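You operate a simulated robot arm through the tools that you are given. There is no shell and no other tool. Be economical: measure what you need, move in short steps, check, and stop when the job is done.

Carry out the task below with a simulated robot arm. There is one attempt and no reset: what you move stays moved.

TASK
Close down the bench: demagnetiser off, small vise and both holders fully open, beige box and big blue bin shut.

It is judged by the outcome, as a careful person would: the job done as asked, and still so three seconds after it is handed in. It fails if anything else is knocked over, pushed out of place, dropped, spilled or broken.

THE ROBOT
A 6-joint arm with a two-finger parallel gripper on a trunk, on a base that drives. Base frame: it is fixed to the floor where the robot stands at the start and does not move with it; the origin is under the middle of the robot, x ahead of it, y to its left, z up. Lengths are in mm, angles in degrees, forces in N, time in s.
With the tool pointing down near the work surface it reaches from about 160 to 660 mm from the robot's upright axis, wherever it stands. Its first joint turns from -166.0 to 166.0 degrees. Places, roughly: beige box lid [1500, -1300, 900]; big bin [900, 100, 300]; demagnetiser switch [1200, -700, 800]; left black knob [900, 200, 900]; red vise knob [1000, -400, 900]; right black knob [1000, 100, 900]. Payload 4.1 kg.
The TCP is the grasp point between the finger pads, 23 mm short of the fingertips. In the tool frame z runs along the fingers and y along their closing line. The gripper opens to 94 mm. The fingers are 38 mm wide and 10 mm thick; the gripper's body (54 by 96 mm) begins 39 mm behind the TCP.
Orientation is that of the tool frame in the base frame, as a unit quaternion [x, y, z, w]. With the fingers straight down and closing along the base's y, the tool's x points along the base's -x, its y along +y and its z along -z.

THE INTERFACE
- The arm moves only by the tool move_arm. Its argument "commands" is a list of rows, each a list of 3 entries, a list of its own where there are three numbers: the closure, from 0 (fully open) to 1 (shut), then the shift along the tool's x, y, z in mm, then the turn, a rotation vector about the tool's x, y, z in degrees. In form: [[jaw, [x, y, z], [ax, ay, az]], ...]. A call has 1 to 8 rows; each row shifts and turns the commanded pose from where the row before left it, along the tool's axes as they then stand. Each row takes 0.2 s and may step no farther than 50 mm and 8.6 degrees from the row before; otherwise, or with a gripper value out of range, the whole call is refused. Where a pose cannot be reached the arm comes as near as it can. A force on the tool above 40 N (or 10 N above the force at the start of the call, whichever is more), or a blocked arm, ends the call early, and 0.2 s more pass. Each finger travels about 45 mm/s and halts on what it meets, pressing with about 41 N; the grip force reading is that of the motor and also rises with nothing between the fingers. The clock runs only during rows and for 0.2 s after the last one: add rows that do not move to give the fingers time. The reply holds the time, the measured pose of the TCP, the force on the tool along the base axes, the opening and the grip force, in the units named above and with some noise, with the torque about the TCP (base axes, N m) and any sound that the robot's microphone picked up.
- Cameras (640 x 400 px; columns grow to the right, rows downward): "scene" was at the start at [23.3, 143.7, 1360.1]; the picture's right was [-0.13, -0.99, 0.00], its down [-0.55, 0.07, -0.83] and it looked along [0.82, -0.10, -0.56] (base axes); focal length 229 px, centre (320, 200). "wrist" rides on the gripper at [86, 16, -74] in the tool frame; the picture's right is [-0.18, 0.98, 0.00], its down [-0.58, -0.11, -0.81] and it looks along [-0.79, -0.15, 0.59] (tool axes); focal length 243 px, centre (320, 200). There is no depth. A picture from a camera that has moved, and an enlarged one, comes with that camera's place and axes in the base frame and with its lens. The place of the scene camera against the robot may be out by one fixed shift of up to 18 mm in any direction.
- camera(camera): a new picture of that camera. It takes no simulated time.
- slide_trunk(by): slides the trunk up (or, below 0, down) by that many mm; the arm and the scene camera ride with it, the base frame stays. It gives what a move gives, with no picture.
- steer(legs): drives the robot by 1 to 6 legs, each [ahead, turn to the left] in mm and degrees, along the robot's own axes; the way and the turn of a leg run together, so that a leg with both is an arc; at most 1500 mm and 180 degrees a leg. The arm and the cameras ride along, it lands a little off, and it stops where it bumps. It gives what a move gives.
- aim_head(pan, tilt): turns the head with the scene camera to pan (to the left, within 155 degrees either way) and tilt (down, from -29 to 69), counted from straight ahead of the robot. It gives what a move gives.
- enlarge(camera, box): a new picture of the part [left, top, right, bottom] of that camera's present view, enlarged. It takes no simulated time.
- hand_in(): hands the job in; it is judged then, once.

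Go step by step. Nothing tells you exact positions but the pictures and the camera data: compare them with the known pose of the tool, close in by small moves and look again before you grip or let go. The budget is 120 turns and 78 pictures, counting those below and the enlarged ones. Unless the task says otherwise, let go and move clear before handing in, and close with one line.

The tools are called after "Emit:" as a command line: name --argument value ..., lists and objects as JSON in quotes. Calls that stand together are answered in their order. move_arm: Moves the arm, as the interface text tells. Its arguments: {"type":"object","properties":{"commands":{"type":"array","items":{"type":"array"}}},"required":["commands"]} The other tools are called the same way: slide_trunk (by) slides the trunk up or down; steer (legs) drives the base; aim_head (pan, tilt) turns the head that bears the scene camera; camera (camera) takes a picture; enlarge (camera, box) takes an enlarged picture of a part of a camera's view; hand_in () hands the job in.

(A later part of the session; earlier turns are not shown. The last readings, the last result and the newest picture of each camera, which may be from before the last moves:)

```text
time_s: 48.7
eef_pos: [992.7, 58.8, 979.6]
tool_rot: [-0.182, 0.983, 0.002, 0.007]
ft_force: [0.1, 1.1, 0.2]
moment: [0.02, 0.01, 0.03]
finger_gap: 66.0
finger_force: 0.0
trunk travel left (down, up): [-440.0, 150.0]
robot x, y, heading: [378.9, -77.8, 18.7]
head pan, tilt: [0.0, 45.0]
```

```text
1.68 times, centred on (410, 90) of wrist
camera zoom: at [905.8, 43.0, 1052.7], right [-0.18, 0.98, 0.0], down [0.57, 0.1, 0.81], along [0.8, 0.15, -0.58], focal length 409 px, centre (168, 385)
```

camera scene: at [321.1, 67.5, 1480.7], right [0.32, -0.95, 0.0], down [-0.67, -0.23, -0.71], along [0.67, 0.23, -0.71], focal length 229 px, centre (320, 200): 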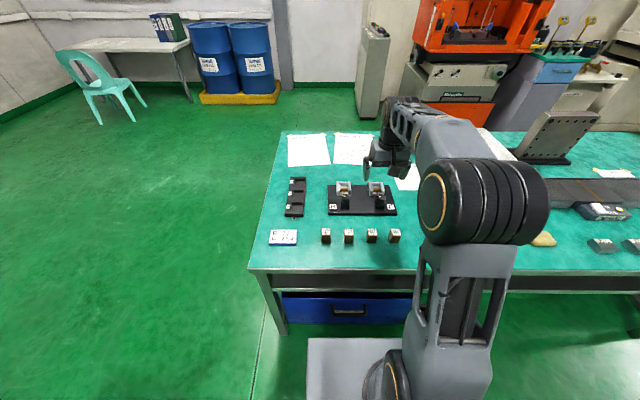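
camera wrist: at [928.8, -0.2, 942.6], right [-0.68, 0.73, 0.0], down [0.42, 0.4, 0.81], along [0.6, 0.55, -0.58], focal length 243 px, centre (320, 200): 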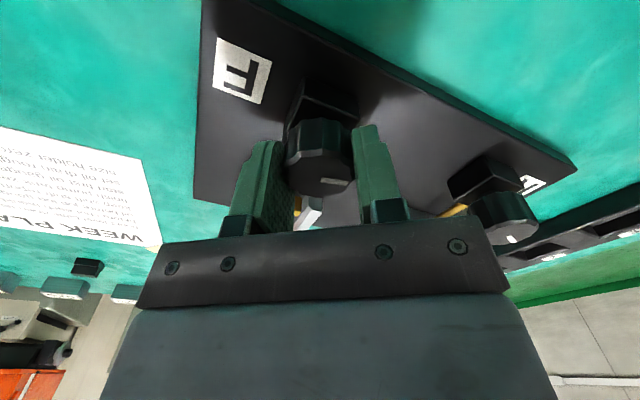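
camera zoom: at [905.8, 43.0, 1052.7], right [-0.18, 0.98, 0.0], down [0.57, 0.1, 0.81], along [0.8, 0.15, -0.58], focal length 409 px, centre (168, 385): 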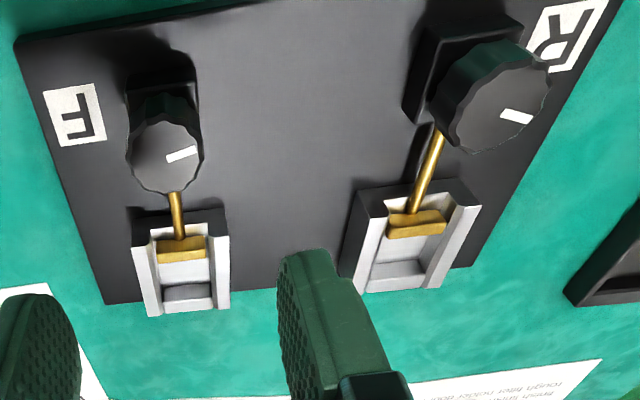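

The jaw motion over 32° is too small to judge. I'll regrip with a pre-turned hand and make a long counter-clockwise turn.

Emit:
move_arm --commands '[[0.4, [0, -2, 20], [0, 0, 8]], [0.4, [0, 0, 30], [0, 0, 8]], [0.4, [0, 0, 30], [0, 0, 8]], [0.4, [0, 0, 20], [0, 0, 8]], [0.4, [0, 0, 10], [0, 0, 8]], [0.8, [0, 0, 0], [0, 0, 0]], [0.8, [0, 0, 0], [0, 0, 0]], [0.8, [0, 0, 0], [0, 0, 0]]]'

Emit:
move_arm --commands '[[0.8, [0, 0, 0], [0, 0, -8.5]], [0.8, [0, 0, 0], [0, 0, -8.5]], [0.8, [0, 0, 0], [0, 0, -8.5]], [0.8, [0, 0, 0], [0, 0, -8.5]], [0.8, [0, 0, 0], [0, 0, -8.5]], [0.8, [0, 0, 0], [0, 0, -8.5]], [0.8, [0, 0, 0], [0, 0, -8.5]], [0.8, [0, 0, 0], [0, 0, -8.5]]]'

Emit:
move_arm --commands '[[0.8, [0, 0, 0], [0, 0, -8.5]], [0.8, [0, 0, 0], [0, 0, -8.5]], [0.8, [0, 0, 0], [0, 0, -8.5]], [0.8, [0, 0, 0], [0, 0, -8.5]], [0.8, [0, 0, 0], [0, 0, -8.5]], [0.8, [0, 0, 0], [0, 0, -8.5]]]'

Emit:
camera --camera "wrist"

```text
time_s: 50.5
eef_pos: [993.5, 56.9, 867.1]
tool_rot: [0.165, 0.986, 0.003, 0.006]
ft_force: [-4.2, -7.0, 0.3]
moment: [-0.75, 0.34, 0.02]
finger_gap: 33.7
finger_force: 45.3
trunk travel left (down, up): [-440.0, 150.0]
robot x, y, heading: [377.3, -75.5, 18.7]
head pan, tilt: [0.0, 45.0]
```

```text
time_s: 52.3
eef_pos: [992.8, 59.5, 869.5]
tool_rot: [-0.418, 0.908, 0.0, 0.007]
ft_force: [-11.2, 1.4, -9.2]
moment: [1.28, -0.12, -0.02]
finger_gap: 33.7
finger_force: 45.1
trunk travel left (down, up): [-440.0, 150.0]
robot x, y, heading: [382.3, -78.0, 18.9]
head pan, tilt: [0.0, 45.0]
```

```text
time_s: 53.7
eef_pos: [992.5, 56.9, 870.4]
tool_rot: [0.767, -0.641, 0.003, -0.004]
ft_force: [-27.4, 3.4, 0.1]
moment: [-0.07, 1.22, -0.59]
finger_gap: 33.4
finger_force: 45.1
trunk travel left (down, up): [-440.0, 150.0]
robot x, y, heading: [380.0, -79.0, 18.3]
head pan, tilt: [0.0, 45.0]
```

```text
40 pictures are left
camera wrist: at [991.6, -30.8, 944.4], right [-1.0, 0.01, -0.01], down [0.0, 0.59, 0.81], along [0.01, 0.81, -0.59], focal length 243 px, centre (320, 200)
```

wrist: 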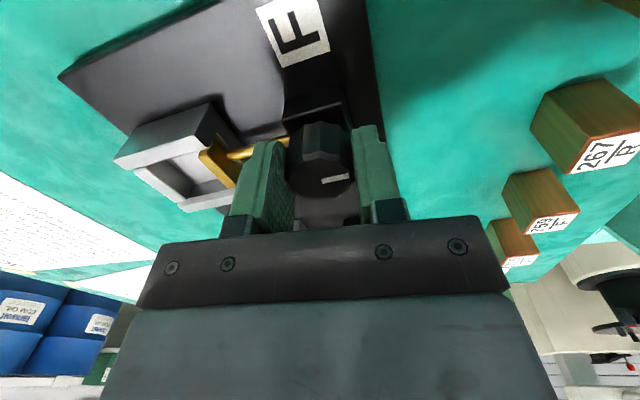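

The brass jaw has come out to the knob side, so counter-clockwise opens, and torque is rising. I turn a little more to find the stop.

Emit:
move_arm --commands '[[0.8, [0, 0, 0], [0, 0, -8]], [0.8, [0, 0, 0], [0, 0, -8]]]'

Emit:
camera --camera "wrist"

```text
time_s: 54.3
eef_pos: [992.2, 56.3, 869.7]
tool_rot: [0.849, -0.528, 0.004, -0.005]
ft_force: [-25.4, -5.1, 0.6]
moment: [-0.11, 1.18, -0.32]
finger_gap: 33.8
finger_force: 44.9
trunk travel left (down, up): [-440.0, 150.0]
robot x, y, heading: [379.4, -74.3, 18.8]
head pan, tilt: [0.0, 45.0]
```

```text
39 pictures are left
camera wrist: at [1016.3, -28.3, 944.7], right [-0.96, -0.27, -0.01], down [-0.17, 0.57, 0.81], along [-0.21, 0.78, -0.59], focal length 243 px, centre (320, 200)
```

wrist: 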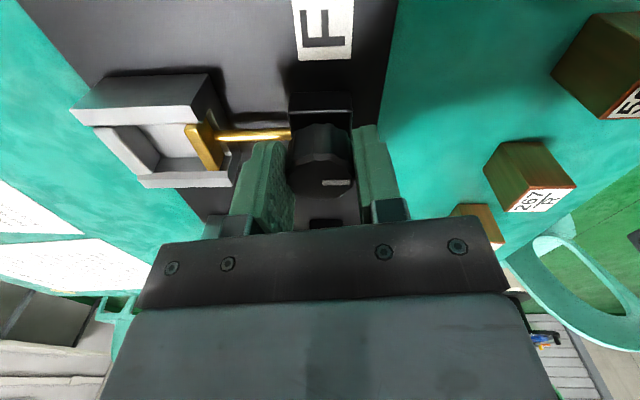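

The pointer may have slipped a few degrees in the fingers. I turn a bit more and compare it.

Emit:
move_arm --commands '[[0.9, [0, 0, 0], [0, 0, -8]], [0.9, [0, 0, 0], [0, 0, -8]], [0.9, [0, 0, 0], [0, 0, -8]]]'

Emit:
camera --camera "wrist"

```text
time_s: 55.1
eef_pos: [993.1, 55.8, 869.6]
tool_rot: [0.94, -0.341, 0.004, -0.004]
ft_force: [-20.4, -11.3, -0.9]
moment: [-0.52, 0.88, -0.74]
finger_gap: 33.8
finger_force: 45.4
trunk travel left (down, up): [-440.0, 150.0]
robot x, y, heading: [378.4, -77.8, 18.8]
head pan, tilt: [0.0, 45.0]
```

```text
38 pictures are left
camera wrist: at [1049.3, -11.2, 945.0], right [-0.77, -0.64, -0.01], down [-0.39, 0.45, 0.8], along [-0.51, 0.62, -0.59], focal length 243 px, centre (320, 200)
```

wrist: 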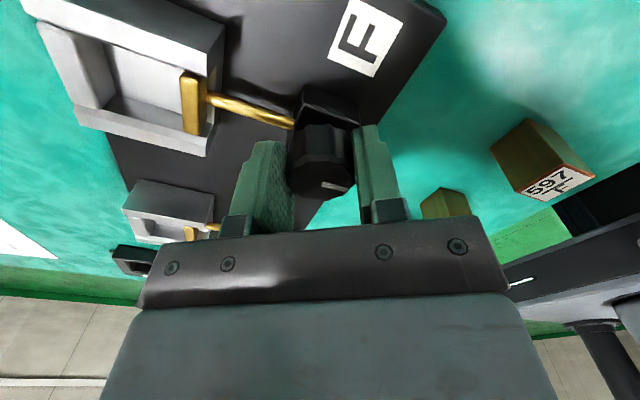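

The pointer slips fully now, so F is at its open stop with the brass jaw at the lip. I release, rise, and turn the hand back for R.

Emit:
move_arm --commands '[[0.4, [0, 0, 0], [0, 0, 0]], [0.4, [0, 0, 0], [0, 0, 0]], [0.4, [0, 0, -25], [0, 0, 0]], [0.4, [0, 0, -40], [0, 0, 0]], [0.4, [0, 0, -35], [0, 0, 8.5]], [0.4, [0, 0, 0], [0, 0, 8.5]], [0.4, [0, 0, 0], [0, 0, 8.5]], [0.4, [0, 0, 0], [0, 0, 8.5]]]'

Emit:
move_arm --commands '[[0.4, [0, 0, 0], [0, 0, 8.5]], [0.4, [0, 0, 0], [0, 0, 8.5]], [0.4, [0, 0, 0], [0, 0, 8.5]], [0.4, [0, 0, 0], [0, 0, 8.5]], [0.4, [0, 0, 0], [0, 0, 8.5]], [0.4, [0, 0, 0], [0, 0, 8.5]], [0.4, [0, 0, 0], [0, 0, 8.5]], [0.4, [0, 0, 0], [0, 0, 8.5]]]'

Emit:
move_arm --commands '[[0.4, [0, 0, 0], [0, 0, 8.5]], [0.4, [0, 0, 0], [0, 0, 8.5]]]'

Emit:
camera --camera "wrist"

```text
time_s: 56.9
eef_pos: [992.7, 56.9, 968.6]
tool_rot: [0.798, -0.602, 0.004, -0.006]
ft_force: [0.5, -0.1, -1.0]
moment: [0.01, -0.01, 0.04]
finger_gap: 56.5
finger_force: 0.0
trunk travel left (down, up): [-440.0, 150.0]
robot x, y, heading: [379.7, -76.6, 18.7]
head pan, tilt: [0.0, 45.0]
```

```text
time_s: 58.7
eef_pos: [992.6, 57.9, 969.1]
tool_rot: [-0.326, 0.945, 0.0, 0.007]
ft_force: [0.9, 0.8, -1.4]
moment: [-0.01, 0.0, 0.01]
finger_gap: 56.3
finger_force: 0.1
trunk travel left (down, up): [-440.0, 150.0]
robot x, y, heading: [380.6, -82.2, 18.6]
head pan, tilt: [0.0, 45.0]
```

```text
time_s: 59.3
eef_pos: [994.7, 57.0, 968.6]
tool_rot: [-0.181, 0.983, 0.001, 0.007]
ft_force: [0.7, 0.5, 1.0]
moment: [0.0, 0.03, 0.0]
finger_gap: 56.5
finger_force: 0.0
trunk travel left (down, up): [-440.0, 150.0]
robot x, y, heading: [381.2, -78.5, 18.7]
head pan, tilt: [0.0, 45.0]
```

```text
37 pictures are left
camera wrist: at [906.9, 41.7, 1042.5], right [-0.18, 0.98, 0.0], down [0.57, 0.1, 0.81], along [0.8, 0.15, -0.58], focal length 243 px, centre (320, 200)
```

wrist: 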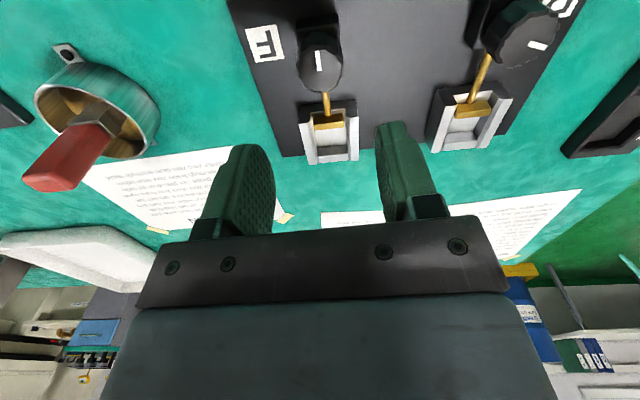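

F now sits at its stop. R's knob is at about [950, 191]; I move above it and check.

Emit:
move_arm --commands '[[0.2, [-2, 47, 0], [0, 0, 0]], [0.2, [-2, 47, 0], [0, 0, 0]], [0.2, [-2, 47, 0], [0, 0, 0]], [0.2, [0, 0, 0], [0, 0, 0]]]'

Emit:
camera --camera "wrist"

```text
time_s: 60.3
eef_pos: [946.5, 192.7, 968.2]
tool_rot: [-0.184, 0.983, 0.001, 0.006]
ft_force: [-0.8, 0.8, 0.1]
moment: [-0.01, -0.01, 0.0]
finger_gap: 75.2
finger_force: 0.0
trunk travel left (down, up): [-440.0, 150.0]
robot x, y, heading: [378.1, -77.9, 18.8]
head pan, tilt: [0.0, 45.0]
```

```text
36 pictures are left
camera wrist: at [860.3, 176.9, 1041.9], right [-0.18, 0.98, 0.0], down [0.57, 0.1, 0.81], along [0.8, 0.15, -0.58], focal length 243 px, centre (320, 200)
```

wrist: 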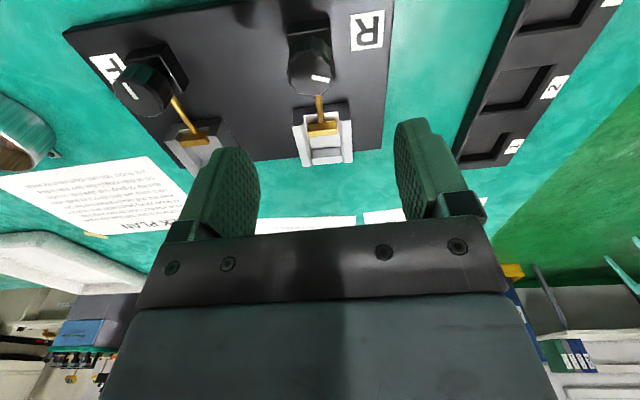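

R's knob is 6 mm to the right and about 2 mm ahead of the tool. I correct, pre-turn, descend, grip and turn counter-clockwise.

Emit:
move_arm --commands '[[0.4, [-2, -6, 20], [0, 0, 0]], [0.4, [0, 0, 25], [0, 0, 8]], [0.4, [0, 0, 25], [0, 0, 8]], [0.4, [0, 0, 20], [0, 0, 8]], [0.4, [0, 0, 10], [0, 0, 8]], [0.9, [0, 0, 0], [0, 0, 0]], [0.9, [0, 0, 0], [0, 0, 0]], [0.9, [0, 0, 0], [0, 0, 0]]]'

Emit:
move_arm --commands '[[0.9, [0, 0, 0], [0, 0, -8.5]], [0.9, [0, 0, 0], [0, 0, -8.5]], [0.9, [0, 0, 0], [0, 0, -8.5]], [0.9, [0, 0, 0], [0, 0, -8.5]], [0.9, [0, 0, 0], [0, 0, -8.5]], [0.9, [0, 0, 0], [0, 0, -8.5]], [0.9, [0, 0, 0], [0, 0, -8.5]], [0.9, [0, 0, 0], [0, 0, -8.5]]]'

Emit:
move_arm --commands '[[0.9, [0, 0, 0], [0, 0, -8.5]], [0.9, [0, 0, 0], [0, 0, -8.5]], [0.9, [0, 0, 0], [0, 0, -8.5]], [0.9, [0, 0, 0], [0, 0, -8.5]], [0.9, [0, 0, 0], [0, 0, -8.5]], [0.9, [0, 0, 0], [0, 0, -8.5]]]'

Emit:
camera --camera "wrist"

```text
time_s: 62.1
eef_pos: [953.8, 186.3, 870.2]
tool_rot: [0.094, 0.996, 0.004, 0.006]
ft_force: [-3.9, -7.6, 0.5]
moment: [-0.95, 0.16, 0.04]
finger_gap: 33.5
finger_force: 45.0
trunk travel left (down, up): [-440.0, 150.0]
robot x, y, heading: [380.0, -77.9, 18.8]
head pan, tilt: [0.0, 45.0]
```

```text
time_s: 63.9
eef_pos: [951.3, 189.6, 869.6]
tool_rot: [-0.48, 0.877, 0.0, 0.007]
ft_force: [-17.8, 18.1, -3.6]
moment: [1.76, 0.34, -0.13]
finger_gap: 33.6
finger_force: 45.3
trunk travel left (down, up): [-440.0, 150.0]
robot x, y, heading: [378.7, -76.6, 18.6]
head pan, tilt: [0.0, 45.0]
```

```text
time_s: 65.1
eef_pos: [948.4, 190.7, 868.8]
tool_rot: [0.748, -0.663, -0.002, -0.004]
ft_force: [-10.1, 6.3, 7.7]
moment: [-0.19, 1.37, -0.01]
finger_gap: 33.4
finger_force: 44.5
trunk travel left (down, up): [-440.0, 150.0]
robot x, y, heading: [380.3, -78.1, 18.9]
head pan, tilt: [0.0, 45.0]
stopped in row 5: the force on the tool passed its limit (the readings are from after the stop); the commanded pose is now the measured one
```

```text
35 pictures are left
camera wrist: at [943.7, 102.5, 943.3], right [-1.0, 0.07, 0.0], down [0.03, 0.58, 0.81], along [0.06, 0.81, -0.58], focal length 243 px, centre (320, 200)
```

wrist: 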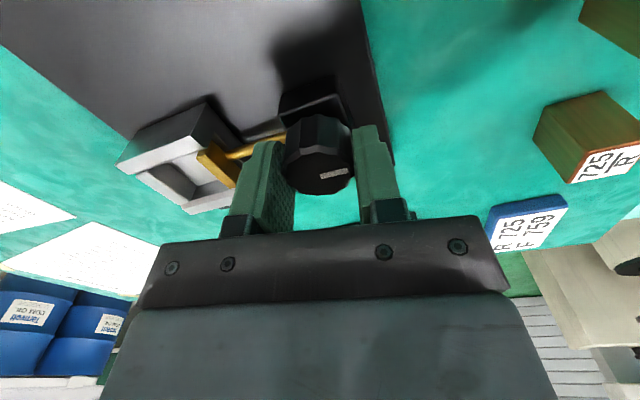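

The stop there was side load. I keep turning to find the end stop, comparing the pointer in the hand frame (now sloping up).

Emit:
move_arm --commands '[[0.9, [0, 0, 0], [0, 0, -8.5]], [0.9, [0, 0, 0], [0, 0, -8.5]], [0.9, [0, 0, 0], [0, 0, -8.5]], [0.9, [0, 0, 0], [0, 0, -8.5]]]'

Emit:
camera --camera "wrist"

```text
time_s: 66.1
eef_pos: [949.6, 186.9, 868.3]
tool_rot: [0.91, -0.415, 0.0, -0.004]
ft_force: [-21.0, -9.9, -0.7]
moment: [-0.31, 0.73, -0.3]
finger_gap: 33.9
finger_force: 45.5
trunk travel left (down, up): [-440.0, 150.0]
robot x, y, heading: [377.1, -77.7, 19.1]
head pan, tilt: [0.0, 45.0]
```

```text
34 pictures are left
camera wrist: at [994.0, 111.3, 942.6], right [-0.86, -0.51, -0.01], down [-0.3, 0.51, 0.81], along [-0.4, 0.7, -0.59], focal length 243 px, centre (320, 200)
```

wrist: 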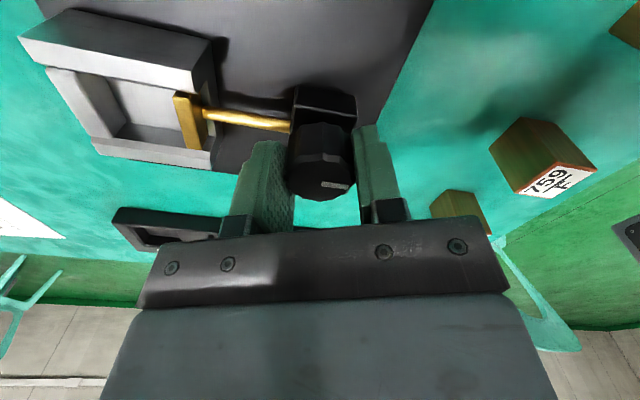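

R slips fully too: both holders are at their open stops. I release, rise and unwind the hand.

Emit:
move_arm --commands '[[0.4, [0, 0, 0], [0, 0, 0]], [0.4, [0, 0, 0], [0, 0, 0]], [0.4, [0, 0, -25], [0, 0, 0]], [0.4, [0, 0, -40], [0, 0, 0]], [0.4, [0, 0, -45], [0, 0, 8.5]], [0.4, [0, 0, -45], [0, 0, 8.5]], [0.4, [0, 0, 0], [0, 0, 8.5]], [0.4, [0, 0, 0], [0, 0, 8.5]]]'

Emit:
move_arm --commands '[[0, [0, 0, 0], [0, 0, 8.5]], [0, [0, 0, 0], [0, 0, 8.5]], [0, [0, 0, 0], [0, 0, 8.5]], [0, [0, 0, 0], [0, 0, 8.5]], [0, [0, 0, 0], [0, 0, 8.5]], [0, [0, 0, 0], [0, 0, 8.5]], [0, [0, 0, 0], [0, 0, 8.5]], [0, [0, 0, 0], [0, 0, 8.5]]]'

Emit:
move_arm --commands '[[0, [25, 0, 0], [0, 0, 8.5]], [0, [25, 0, 0], [0, 0, 0]], [0, [25, 0, 0], [0, 0, 0]], [0, [25, 0, 0], [0, 0, 0]], [0, [25, 0, 0], [0, 0, 0]], [0, [25, 0, 0], [0, 0, 0]], [0, [25, 0, 0], [0, 0, 0]], [0, [25, 0, 0], [0, 0, 0]]]'

Emit:
enlarge --camera "scene" --box '[325, 160, 405, 210]'

```text
time_s: 67.9
eef_pos: [948.8, 188.4, 1023.7]
tool_rot: [0.746, -0.666, 0.0, -0.006]
ft_force: [0.0, 0.2, 0.9]
moment: [0.01, 0.0, -0.02]
finger_gap: 56.5
finger_force: 0.0
trunk travel left (down, up): [-440.0, 150.0]
robot x, y, heading: [377.0, -78.3, 19.1]
head pan, tilt: [0.0, 45.0]
```

```text
time_s: 69.7
eef_pos: [949.9, 188.3, 1021.8]
tool_rot: [-0.248, 0.969, 0.003, 0.005]
ft_force: [-0.4, -0.1, -1.2]
moment: [-0.02, 0.01, -0.01]
finger_gap: 94.3
finger_force: 0.0
trunk travel left (down, up): [-440.0, 150.0]
robot x, y, heading: [379.9, -79.3, 18.9]
head pan, tilt: [0.0, 45.0]
```

```text
time_s: 71.5
eef_pos: [763.3, 114.6, 1021.1]
tool_rot: [-0.176, 0.984, 0.004, 0.005]
ft_force: [0.6, 0.2, -0.3]
moment: [-0.01, -0.01, 0.0]
finger_gap: 94.0
finger_force: 0.1
trunk travel left (down, up): [-440.0, 150.0]
robot x, y, heading: [380.7, -78.4, 19.0]
head pan, tilt: [0.0, 45.0]
```

```text
8.00 times, centred on (365, 185) of scene
camera zoom: at [340.8, 74.6, 1480.7], right [0.32, -0.95, 0.0], down [-0.67, -0.23, -0.71], along [0.67, 0.23, -0.71], focal length 1830 px, centre (-40, 320)
```

zoom: 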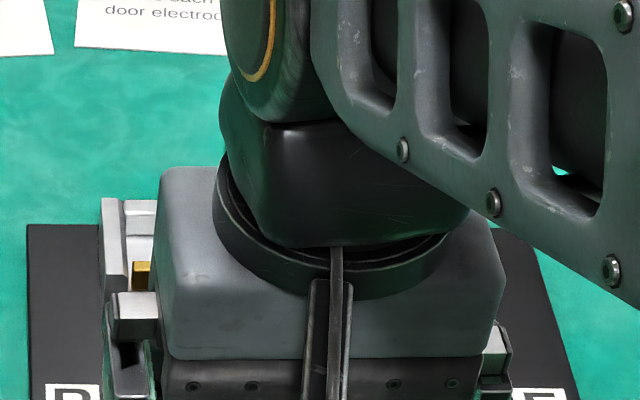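

The view is blocked by the arm, so I'll verify later. Next is the vise with the red knob near [1008, -375]; I back off, shift right about 480 mm and return.

Emit:
steer --legs '[[-160, 0], [0, -90], [480, 0], [0, 90]]'

Emit:
aim_head --pan 10 --tilt 40

Emit:
camera --camera "scene"

Emit:
camera --camera "wrist"

```text
time_s: 83.1
eef_pos: [766.7, -399.7, 1021.3]
tool_rot: [-0.169, 0.986, 0.004, 0.004]
ft_force: [-1.2, -0.1, 1.1]
moment: [0.03, -0.03, 0.0]
finger_gap: 93.9
finger_force: 0.2
trunk travel left (down, up): [-440.0, 150.0]
robot x, y, heading: [380.0, -588.0, 18.1]
head pan, tilt: [0.0, 45.0]
```

```text
time_s: 83.8
eef_pos: [766.6, -399.1, 1020.4]
tool_rot: [-0.171, 0.985, 0.003, 0.004]
ft_force: [0.2, 0.3, 0.6]
moment: [0.04, -0.01, 0.02]
finger_gap: 94.0
finger_force: 0.0
trunk travel left (down, up): [-440.0, 150.0]
robot x, y, heading: [379.2, -589.4, 18.1]
head pan, tilt: [10.0, 40.0]
```

```text
32 pictures are left
camera scene: at [340.6, -419.7, 1488.0], right [0.47, -0.88, 0.0], down [-0.57, -0.3, -0.77], along [0.67, 0.36, -0.64], focal length 229 px, centre (320, 200)
```

scene: 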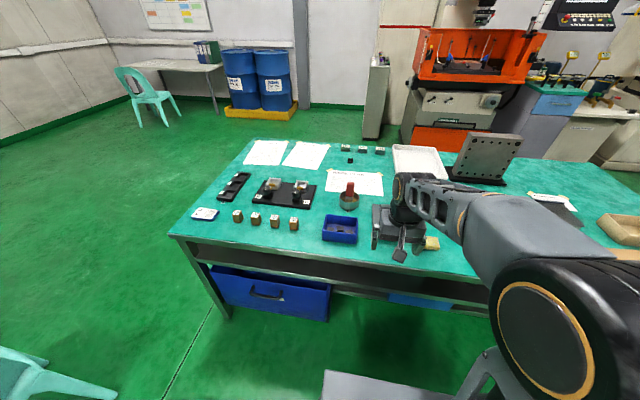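

```text
31 pictures are left
camera wrist: at [679.5, -413.4, 1095.7], right [-0.16, 0.99, 0.01], down [0.58, 0.09, 0.81], along [0.8, 0.13, -0.58], focal length 243 px, centre (320, 200)
```

wrist: 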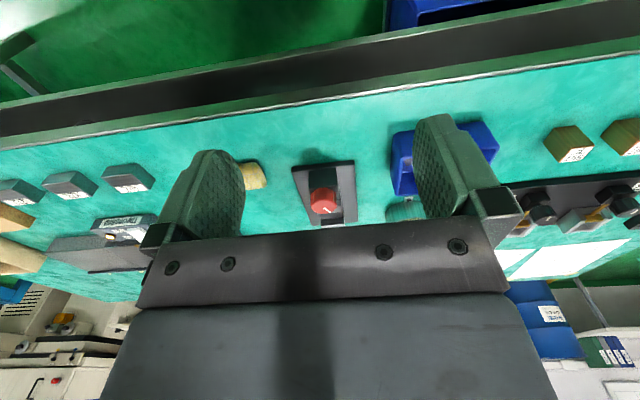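

The vise's red knob also has a vertical axis with a white mark. I zoom in on the vise and verify the holders.

Emit:
enlarge --camera "wrist" --box '[250, 120, 410, 240]'

Emit:
enlarge --camera "scene" --box '[245, 165, 325, 215]'

```text
3.33 times, centred on (330, 180) of wrist
camera zoom: at [679.5, -413.4, 1095.7], right [-0.16, 0.99, 0.01], down [0.58, 0.09, 0.81], along [0.8, 0.13, -0.58], focal length 809 px, centre (287, 267)
```

zoom: 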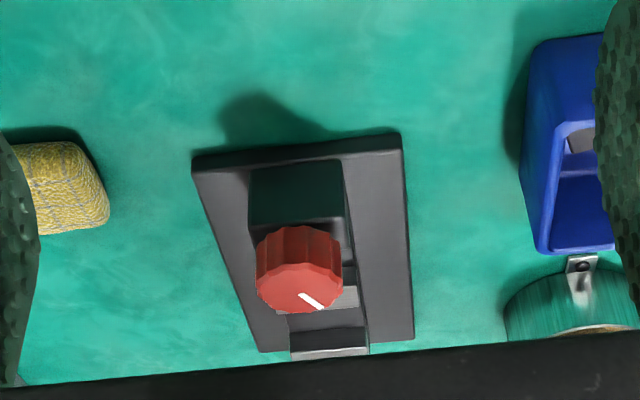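

```text
8.00 times, centred on (285, 190) of scene
camera zoom: at [340.6, -419.7, 1488.0], right [0.47, -0.88, 0.0], down [-0.57, -0.3, -0.77], along [0.67, 0.36, -0.64], focal length 1830 px, centre (600, 280)
```

zoom: 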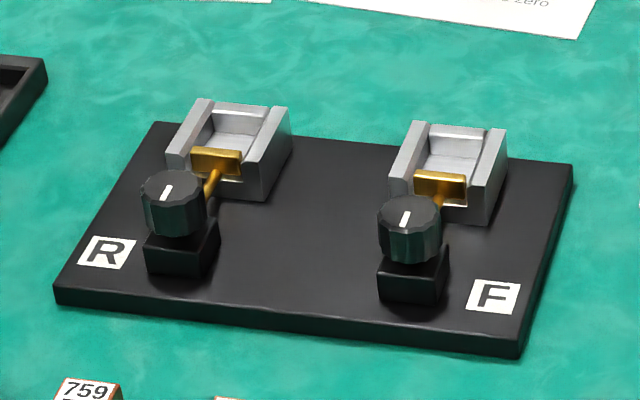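

Both holders are fully open (brass at the front lip, pointers alike). For the vise I drive 130 mm in and move closer to the red knob.

Emit:
steer --legs '[[130, 0]]'

Emit:
move_arm --commands '[[0, [-23, -8, 0], [0, 0, 0]], [0, [-23, -8, 0], [0, 0, 0]], [0, [-23, -8, 0], [0, 0, 0]], [0, [-23, -7, 0], [0, 0, 0]]]'

Emit:
camera --camera "wrist"

```text
time_s: 85.1
eef_pos: [890.9, -359.0, 1021.4]
tool_rot: [-0.17, 0.985, 0.003, 0.004]
ft_force: [-0.5, -0.2, 0.2]
moment: [0.03, 0.0, 0.04]
finger_gap: 93.8
finger_force: 0.0
trunk travel left (down, up): [-440.0, 150.0]
robot x, y, heading: [505.3, -548.2, 18.1]
head pan, tilt: [10.0, 40.0]
```

```text
time_s: 86.1
eef_pos: [988.4, -357.1, 1023.4]
tool_rot: [-0.17, 0.985, 0.003, 0.004]
ft_force: [-0.7, 1.1, 0.6]
moment: [-0.02, 0.01, -0.01]
finger_gap: 93.8
finger_force: 0.1
trunk travel left (down, up): [-440.0, 150.0]
robot x, y, heading: [504.7, -547.1, 18.1]
head pan, tilt: [10.0, 40.0]
```

```text
28 pictures are left
camera wrist: at [901.5, -370.9, 1096.4], right [-0.16, 0.99, 0.01], down [0.58, 0.09, 0.81], along [0.8, 0.13, -0.59], focal length 243 px, centre (320, 200)
```

wrist: 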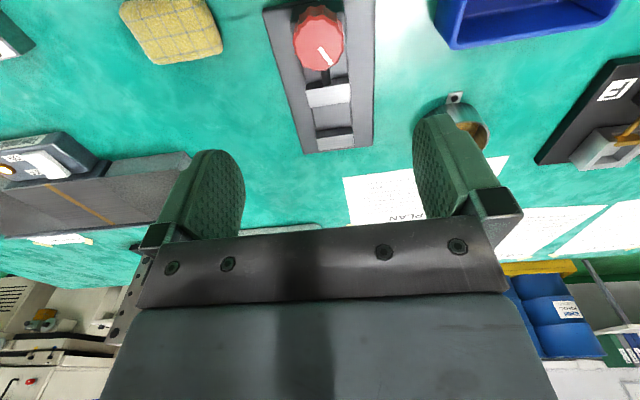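

The red knob (about 41 mm wide, top at z ≈ 875) is right below the tool. I pre-turn, descend, grip, and turn counter-clockwise.

Emit:
move_arm --commands '[[0.2, [1, -2, 40], [0, 0, 8]], [0.2, [0, 0, 40], [0, 0, 8]], [0.2, [0, 0, 30], [0, 0, 8]], [0.3, [0, 0, 17], [0, 0, 8]], [0.3, [0, 0, 10], [0, 0, 8]], [0.9, [0, 0, 0], [0, 0, 0]], [0.9, [0, 0, 0], [0, 0, 0]], [0.9, [0, 0, 0], [0, 0, 0]]]'

Emit:
camera --camera "wrist"

```text
time_s: 87.9
eef_pos: [987.5, -360.4, 886.4]
tool_rot: [0.177, 0.984, 0.003, 0.003]
ft_force: [-2.8, -6.6, -0.9]
moment: [-0.71, -0.01, 0.02]
finger_gap: 40.0
finger_force: 45.0
trunk travel left (down, up): [-440.0, 150.0]
robot x, y, heading: [503.3, -538.2, 18.4]
head pan, tilt: [10.0, 40.0]
```

```text
27 pictures are left
camera wrist: at [912.7, -314.1, 959.8], right [0.52, 0.86, 0.01], down [0.5, -0.31, 0.81], along [0.69, -0.41, -0.59], focal length 243 px, centre (320, 200)
```

wrist: 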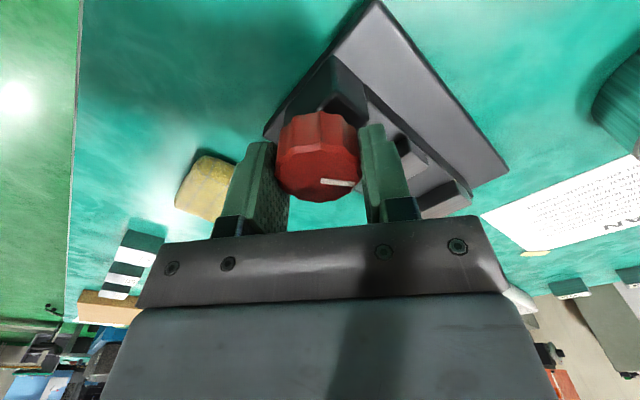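

Gripped well. I turn counter-clockwise in two batches.

Emit:
move_arm --commands '[[0.9, [0, 0, 0], [0, 0, -8.5]], [0.9, [0, 0, 0], [0, 0, -8.5]], [0.9, [0, 0, 0], [0, 0, -8.5]], [0.9, [0, 0, 0], [0, 0, -8.5]], [0.9, [0, 0, 0], [0, 0, -8.5]], [0.9, [0, 0, 0], [0, 0, -8.5]], [0.9, [0, 0, 0], [0, 0, -8.5]], [0.9, [0, 0, 0], [0, 0, -8.5]]]'

Emit:
move_arm --commands '[[0.9, [0, 0, 0], [0, 0, -8.5]], [0.9, [0, 0, 0], [0, 0, -8.5]], [0.9, [0, 0, 0], [0, 0, -8.5]], [0.9, [0, 0, 0], [0, 0, -8.5]], [0.9, [0, 0, 0], [0, 0, -8.5]], [0.9, [0, 0, 0], [0, 0, -8.5]], [0.9, [0, 0, 0], [0, 0, -8.5]]]'

Emit:
camera --camera "wrist"

```text
time_s: 89.7
eef_pos: [986.5, -354.4, 886.1]
tool_rot: [-0.404, 0.915, 0.002, 0.005]
ft_force: [-16.5, 28.8, -0.5]
moment: [0.86, 0.57, -0.12]
finger_gap: 39.6
finger_force: 44.9
trunk travel left (down, up): [-440.0, 150.0]
robot x, y, heading: [503.4, -543.6, 18.3]
head pan, tilt: [10.0, 40.0]
```

```text
time_s: 90.7
eef_pos: [985.4, -354.7, 885.3]
tool_rot: [-0.634, 0.773, 0.004, 0.003]
ft_force: [-9.6, 12.8, 1.7]
moment: [0.43, 0.36, -0.05]
finger_gap: 40.1
finger_force: 44.9
trunk travel left (down, up): [-440.0, 150.0]
robot x, y, heading: [505.6, -547.9, 18.8]
head pan, tilt: [10.0, 40.0]
stopped in row 4: the force on the tool passed its limit (the readings are from after the stop); the commanded pose is now the measured one
```

```text
26 pictures are left
camera wrist: at [952.6, -436.3, 959.1], right [-0.93, 0.37, 0.0], down [0.22, 0.54, 0.81], along [0.3, 0.75, -0.58], focal length 243 px, centre (320, 200)
```

wrist: 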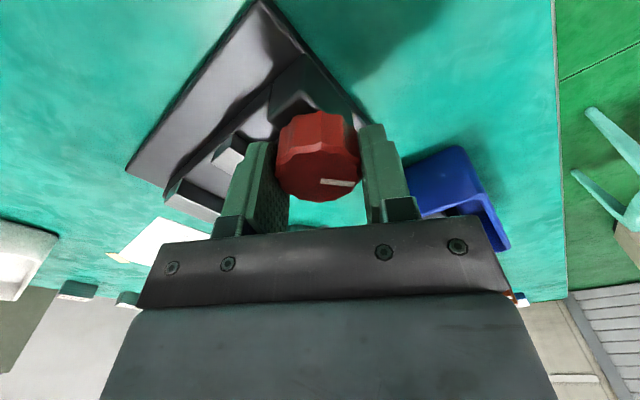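

No slip so far; the halt was side load from a small centring error. I correct the centre by about 3 mm and continue turning.

Emit:
move_arm --commands '[[0.9, [-2, 2.4, 0], [0, 0, 0]], [0.9, [0, 0, 0], [0, 0, -8.5]], [0.9, [0, 0, 0], [0, 0, -8.5]], [0.9, [0, 0, 0], [0, 0, -8.5]], [0.9, [0, 0, 0], [0, 0, -8.5]], [0.9, [0, 0, 0], [0, 0, -8.5]]]'

Emit:
camera --camera "wrist"

```text
time_s: 92.1
eef_pos: [981.5, -354.3, 885.3]
tool_rot: [0.872, -0.49, -0.001, -0.004]
ft_force: [-18.7, -1.4, 10.0]
moment: [0.36, 1.41, -0.05]
finger_gap: 39.7
finger_force: 45.2
trunk travel left (down, up): [-440.0, 150.0]
robot x, y, heading: [501.3, -548.2, 18.4]
head pan, tilt: [10.0, 40.0]
```

```text
25 pictures are left
camera wrist: at [1013.9, -437.3, 959.2], right [-0.94, -0.35, 0.0], down [-0.21, 0.55, 0.81], along [-0.29, 0.76, -0.58], focal length 243 px, centre (320, 200)
```

wrist: 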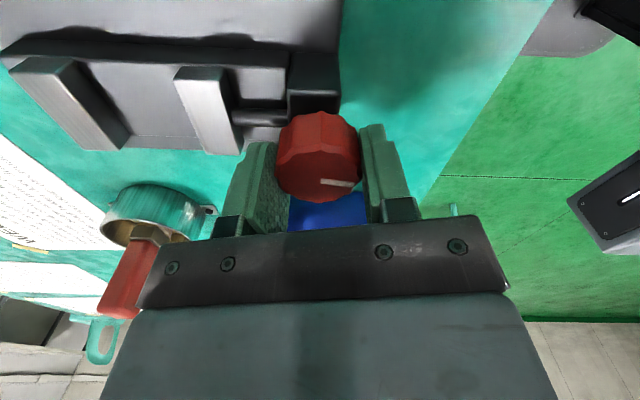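

The jaw gap is visible and there's still no slip. I keep turning.

Emit:
move_arm --commands '[[0.9, [0, 0, 0], [0, 0, -8.5]], [0.9, [0, 0, 0], [0, 0, -8.5]], [0.9, [0, 0, 0], [0, 0, -8.5]], [0.9, [0, 0, 0], [0, 0, -8.5]], [0.9, [0, 0, 0], [0, 0, -8.5]]]'

Emit:
camera --camera "wrist"

```text
time_s: 93.3
eef_pos: [982.4, -357.4, 884.9]
tool_rot: [0.99, -0.141, -0.002, -0.003]
ft_force: [-18.1, -25.6, -2.7]
moment: [-0.71, 0.49, -0.66]
finger_gap: 39.8
finger_force: 45.3
trunk travel left (down, up): [-440.0, 150.0]
robot x, y, heading: [501.3, -547.0, 18.0]
head pan, tilt: [10.0, 40.0]
```

```text
24 pictures are left
camera wrist: at [1061.4, -397.3, 959.0], right [-0.45, -0.89, -0.01], down [-0.53, 0.26, 0.81], along [-0.72, 0.37, -0.59], focal length 243 px, centre (320, 200)
```

wrist: 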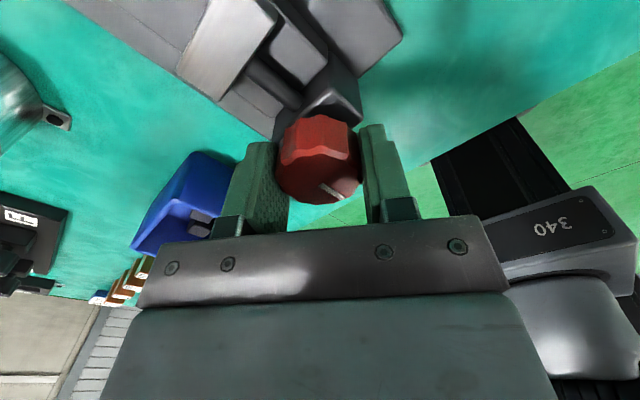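

The pointer has now slipped about 40° in the fingers, so a stop is reached. I release, rise and look at the jaws.

Emit:
move_arm --commands '[[0.3, [0, 0, 0], [0, 0, 0]], [0.3, [0, 0, 0], [0, 0, 0]], [0.3, [0, 0, -25], [0, 0, 0]], [0.3, [0, 0, -40], [0, 0, 0]], [0.3, [0, 0, -45], [0, 0, 8.5]], [0.3, [0, 0, -30], [0, 0, 8.5]], [0.3, [0, 0, 0], [0, 0, 8.5]], [0.3, [0, 0, 0], [0, 0, 8.5]]]'

Emit:
move_arm --commands '[[0.3, [0, 0, 0], [0, 0, 8.5]], [0.3, [0, 0, 0], [0, 0, 8.5]], [0.3, [0, 0, 0], [0, 0, 8.5]], [0.3, [0, 0, 0], [0, 0, 8.5]], [0.3, [0, 0, 0], [0, 0, 8.5]], [0.3, [0, 0, 0], [0, 0, 8.5]], [0.3, [0, 0, 0], [0, 0, 8.5]], [0.3, [0, 0, 0], [0, 0, 8.5]]]'

Emit:
move_arm --commands '[[0.3, [0, 0, 0], [0, 0, 8.5]], [0.3, [0, 0, 0], [0, 0, 8.5]], [0.3, [0, 0, 0], [0, 0, 8.5]], [0.3, [0, 0, 0], [0, 0, 8.5]]]'

Emit:
enlarge --camera "wrist" --box '[220, 0, 420, 160]'

```text
time_s: 95.1
eef_pos: [984.8, -355.5, 1024.1]
tool_rot: [0.905, -0.426, -0.001, -0.006]
ft_force: [0.7, -0.1, -0.1]
moment: [0.0, -0.01, 0.02]
finger_gap: 65.7
finger_force: 0.1
trunk travel left (down, up): [-440.0, 150.0]
robot x, y, heading: [503.4, -545.5, 18.2]
head pan, tilt: [10.0, 40.0]
```

```text
time_s: 96.9
eef_pos: [984.1, -356.2, 1025.1]
tool_rot: [-0.511, 0.859, 0.004, 0.004]
ft_force: [0.0, -0.4, 0.4]
moment: [0.0, -0.02, -0.02]
finger_gap: 65.8
finger_force: 0.1
trunk travel left (down, up): [-440.0, 150.0]
robot x, y, heading: [504.5, -545.2, 18.4]
head pan, tilt: [10.0, 40.0]
```

```text
time_s: 97.9
eef_pos: [983.7, -354.7, 1024.4]
tool_rot: [-0.238, 0.971, 0.005, 0.003]
ft_force: [-0.3, 0.7, -0.6]
moment: [0.02, 0.0, 0.02]
finger_gap: 66.1
finger_force: 0.1
trunk travel left (down, up): [-440.0, 150.0]
robot x, y, heading: [511.0, -548.1, 18.2]
head pan, tilt: [10.0, 40.0]
```

```text
2.50 times, centred on (320, 80) of wrist
camera zoom: at [900.5, -381.3, 1099.2], right [-0.29, 0.96, 0.01], down [0.56, 0.16, 0.81], along [0.77, 0.24, -0.59], focal length 606 px, centre (320, 500)
```

zoom: 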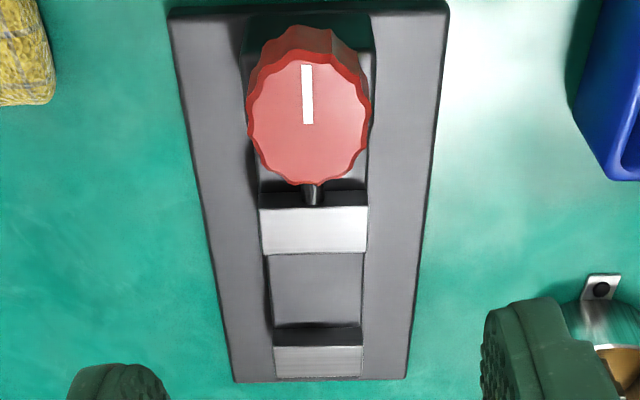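

The vise jaw is back against the knob block, fully open. Next is the demagnetiser, near [1214, -726]; I back off, shift right 400 mm and return.

Emit:
steer --legs '[[-120, 0], [0, -90], [390, 0], [0, 90], [100, 0]]'

Emit:
camera --camera "wrist"

Emit:
camera --camera "scene"

```text
time_s: 109.6
eef_pos: [1088.5, -739.6, 1025.8]
tool_rot: [-0.234, 0.972, 0.006, 0.003]
ft_force: [-0.8, -0.6, 0.1]
moment: [0.0, 0.03, -0.02]
finger_gap: 65.7
finger_force: 0.0
trunk travel left (down, up): [-440.0, 150.0]
robot x, y, heading: [603.4, -925.8, 18.1]
head pan, tilt: [10.0, 40.0]
```

```text
22 pictures are left
camera wrist: at [1004.3, -765.2, 1099.1], right [-0.28, 0.96, 0.01], down [0.57, 0.16, 0.81], along [0.77, 0.23, -0.59], focal length 243 px, centre (320, 200)
```

wrist: 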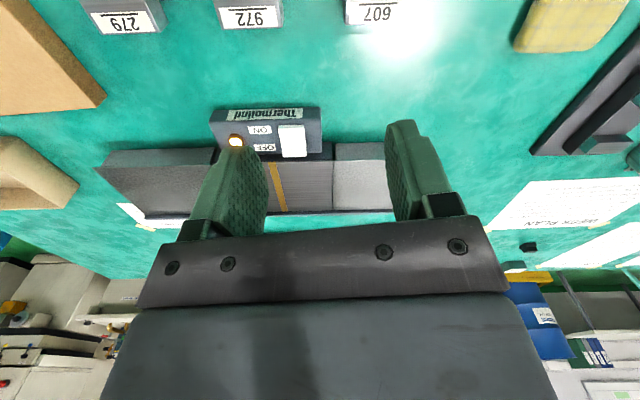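

```text
21 pictures are left
camera scene: at [568.1, -757.6, 1488.0], right [0.47, -0.88, 0.0], down [-0.57, -0.3, -0.77], along [0.68, 0.36, -0.64], focal length 229 px, centre (320, 200)
```

scene: 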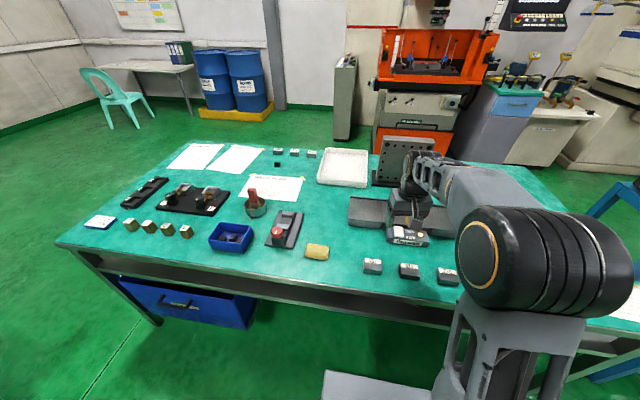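

The demagnetiser's lamp is lit. I zoom in on the switch to see the rocker and its ON/OFF marks.

Emit:
enlarge --camera "wrist" --box '[190, 90, 350, 190]'

Emit:
enlarge --camera "scene" --box '[370, 205, 450, 255]'

```text
4.00 times, centred on (270, 140) of wrist
camera zoom: at [1004.3, -765.2, 1099.1], right [-0.28, 0.96, 0.01], down [0.57, 0.16, 0.81], along [0.77, 0.23, -0.59], focal length 970 px, centre (520, 440)
```

zoom: 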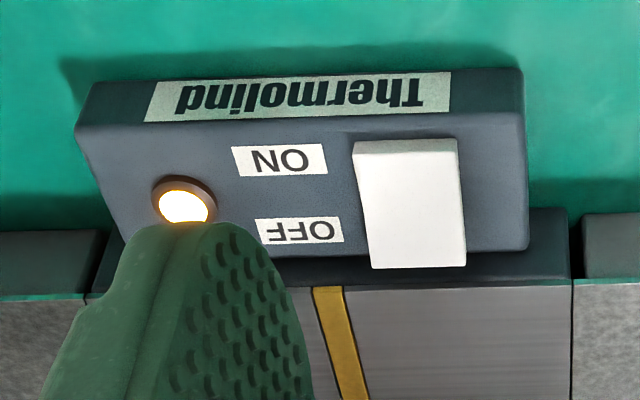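

```text
8.00 times, centred on (410, 230) of scene
camera zoom: at [568.1, -757.6, 1488.0], right [0.47, -0.88, 0.0], down [-0.57, -0.3, -0.77], along [0.68, 0.36, -0.64], focal length 1830 px, centre (-400, -40)
```

zoom: 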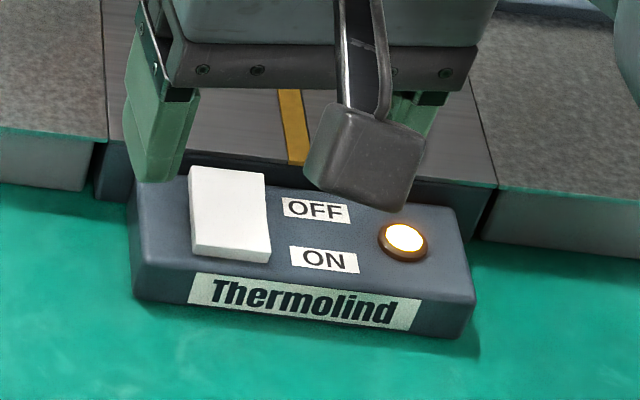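

ON is the near end, OFF the far end; the rocker is centred near [1221, -738, 838]. I'll drive 50 mm closer, close the fingers, turn the hand 90° so the narrow side is along the rocker, and hover over the OFF half.

Emit:
steer --legs '[[50, 0]]'

Emit:
move_arm --commands '[[1, [-20.5, -13, 0], [0, 0, 0]], [1, [-20.5, -13, 0], [0, 0, 0]], [1, [-20.5, -13, 0], [0, 0, 0]], [1, [-20.5, -14, 0], [0, 0, 0]], [1, [0, 0, 0], [0, 0, -8.1]], [1, [0, 0, 0], [0, 0, -8.1]], [1, [0, 0, 0], [0, 0, -8.1]], [1, [0, 0, 0], [0, 0, -8.1]]]'

Emit:
move_arm --commands '[[1, [0, 0, 20], [0, 0, -8.1]], [1, [0, 0, 20], [0, 0, -8.1]], [1, [0, 0, 20], [0, 0, -8.1]], [1, [0, 0, 20], [0, 0, -8.1]], [1, [0, 0, 20], [0, 0, -8.1]], [1, [0, 0, 0], [0, 0, -8.1]], [1, [0, 0, 0], [0, 0, 0]]]'

Emit:
camera --camera "wrist"

Emit:
enlarge --camera "scene" --box '[330, 200, 450, 275]'

```text
time_s: 110.5
eef_pos: [1135.3, -724.7, 1024.4]
tool_rot: [-0.234, 0.972, 0.005, 0.002]
ft_force: [0.8, -0.4, -1.1]
moment: [0.03, -0.03, 0.02]
finger_gap: 65.8
finger_force: 0.0
trunk travel left (down, up): [-440.0, 150.0]
robot x, y, heading: [652.9, -910.2, 17.5]
head pan, tilt: [10.0, 40.0]
```

```text
time_s: 112.3
eef_pos: [1232.3, -735.3, 1026.0]
tool_rot: [-0.496, 0.868, 0.004, 0.003]
ft_force: [-0.6, 1.0, 0.2]
moment: [0.04, -0.02, 0.0]
finger_gap: 0.0
finger_force: 40.9
trunk travel left (down, up): [-440.0, 150.0]
robot x, y, heading: [652.4, -911.2, 17.7]
head pan, tilt: [10.0, 40.0]
```

```text
time_s: 113.9
eef_pos: [1232.9, -732.0, 924.3]
tool_rot: [0.81, -0.586, -0.002, -0.005]
ft_force: [-0.6, 0.3, -0.1]
moment: [-0.02, -0.01, 0.01]
finger_gap: 0.3
finger_force: 40.8
trunk travel left (down, up): [-440.0, 150.0]
robot x, y, heading: [652.0, -911.8, 17.7]
head pan, tilt: [10.0, 40.0]
```

```text
18 pictures are left
camera wrist: at [1245.2, -820.7, 998.9], right [-0.99, -0.13, 0.0], down [-0.08, 0.58, 0.81], along [-0.1, 0.81, -0.58], focal length 243 px, centre (320, 200)
```

wrist: 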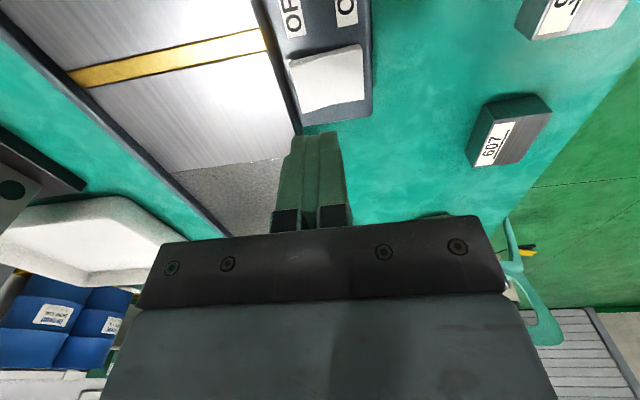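

```text
5.33 times, centred on (390, 238) of scene
camera zoom: at [615.6, -742.4, 1488.0], right [0.47, -0.88, 0.0], down [-0.57, -0.3, -0.77], along [0.68, 0.36, -0.64], focal length 1220 px, centre (-53, 0)
```

zoom: 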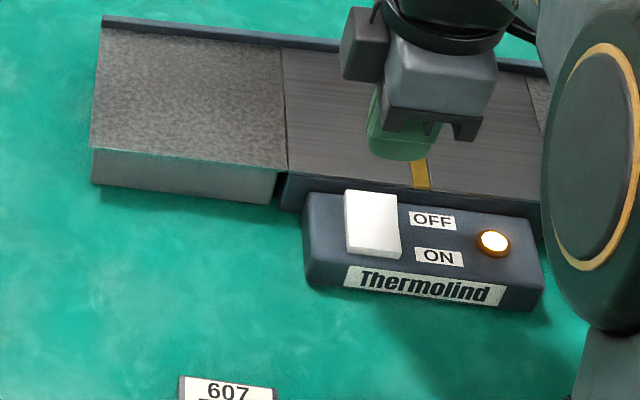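

The rocker centre is at about [1229, -737] with the OFF end at [1251, -731]. I shift 8 mm toward the far half and press down gently.

Emit:
move_arm --commands '[[1, [3, -7.5, 20], [0, 0, 0]], [1, [0, 0, 20], [0, 0, 0]], [1, [0, 0, 8], [0, 0, 0]], [1, [0, 0, 4], [0, 0, 0]], [1, [0, 0, 4], [0, 0, 0]], [1, [0, 0, 3], [0, 0, 0]]]'

Emit:
camera --camera "wrist"

```text
time_s: 115.3
eef_pos: [1241.4, -733.3, 865.9]
tool_rot: [0.81, -0.587, -0.002, -0.005]
ft_force: [1.7, -0.7, 1.2]
moment: [-0.04, -0.08, 0.03]
finger_gap: 0.0
finger_force: 41.0
trunk travel left (down, up): [-440.0, 150.0]
robot x, y, heading: [657.9, -909.2, 17.8]
head pan, tilt: [10.0, 40.0]
```

```text
16 pictures are left
camera wrist: at [1253.5, -820.9, 940.2], right [-0.99, -0.13, 0.0], down [-0.08, 0.58, 0.81], along [-0.1, 0.81, -0.58], focal length 243 px, centre (320, 200)
```

wrist: 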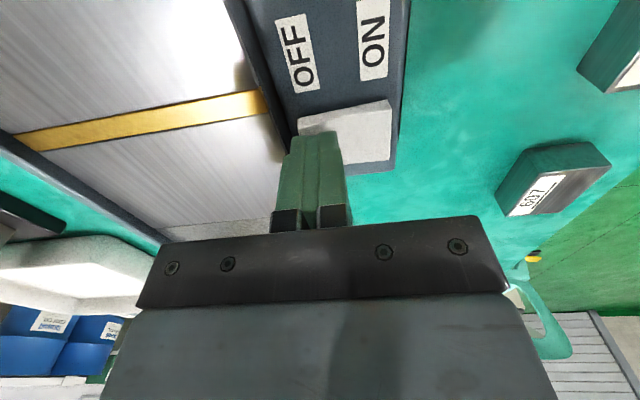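

Just touching (tips at about z 843), over the OFF half. I press on in small steps.

Emit:
move_arm --commands '[[1, [0, 0, 2], [0, 0, 0]], [1, [0, 0, 2], [0, 0, 0]], [1, [0, 0, 2], [0, 0, 0]], [1, [0, 0, 2], [0, 0, 0]], [1, [0, 0, 2], [0, 0, 0]]]'

Emit:
enlarge --camera "scene" --box '[330, 200, 450, 275]'

```text
time_s: 116.4
eef_pos: [1242.1, -732.6, 863.7]
tool_rot: [0.809, -0.588, 0.002, -0.01]
ft_force: [-11.2, -3.3, 18.5]
moment: [-0.41, 0.34, -0.16]
finger_gap: 0.0
finger_force: 41.0
trunk travel left (down, up): [-440.0, 150.0]
robot x, y, heading: [653.1, -909.7, 17.8]
head pan, tilt: [10.0, 40.0]
heard: click
stopped in row 5: the force on the tool passed its limit (the readings are from after the stop); the commanded pose is now the measured one
```

```text
5.33 times, centred on (390, 238) of scene
camera zoom: at [612.3, -743.3, 1487.8], right [0.47, -0.88, 0.0], down [-0.57, -0.3, -0.77], along [0.68, 0.36, -0.64], focal length 1220 px, centre (-53, 0)
```

zoom: 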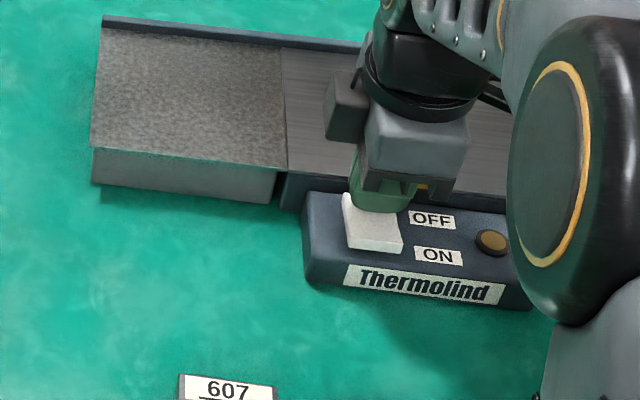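

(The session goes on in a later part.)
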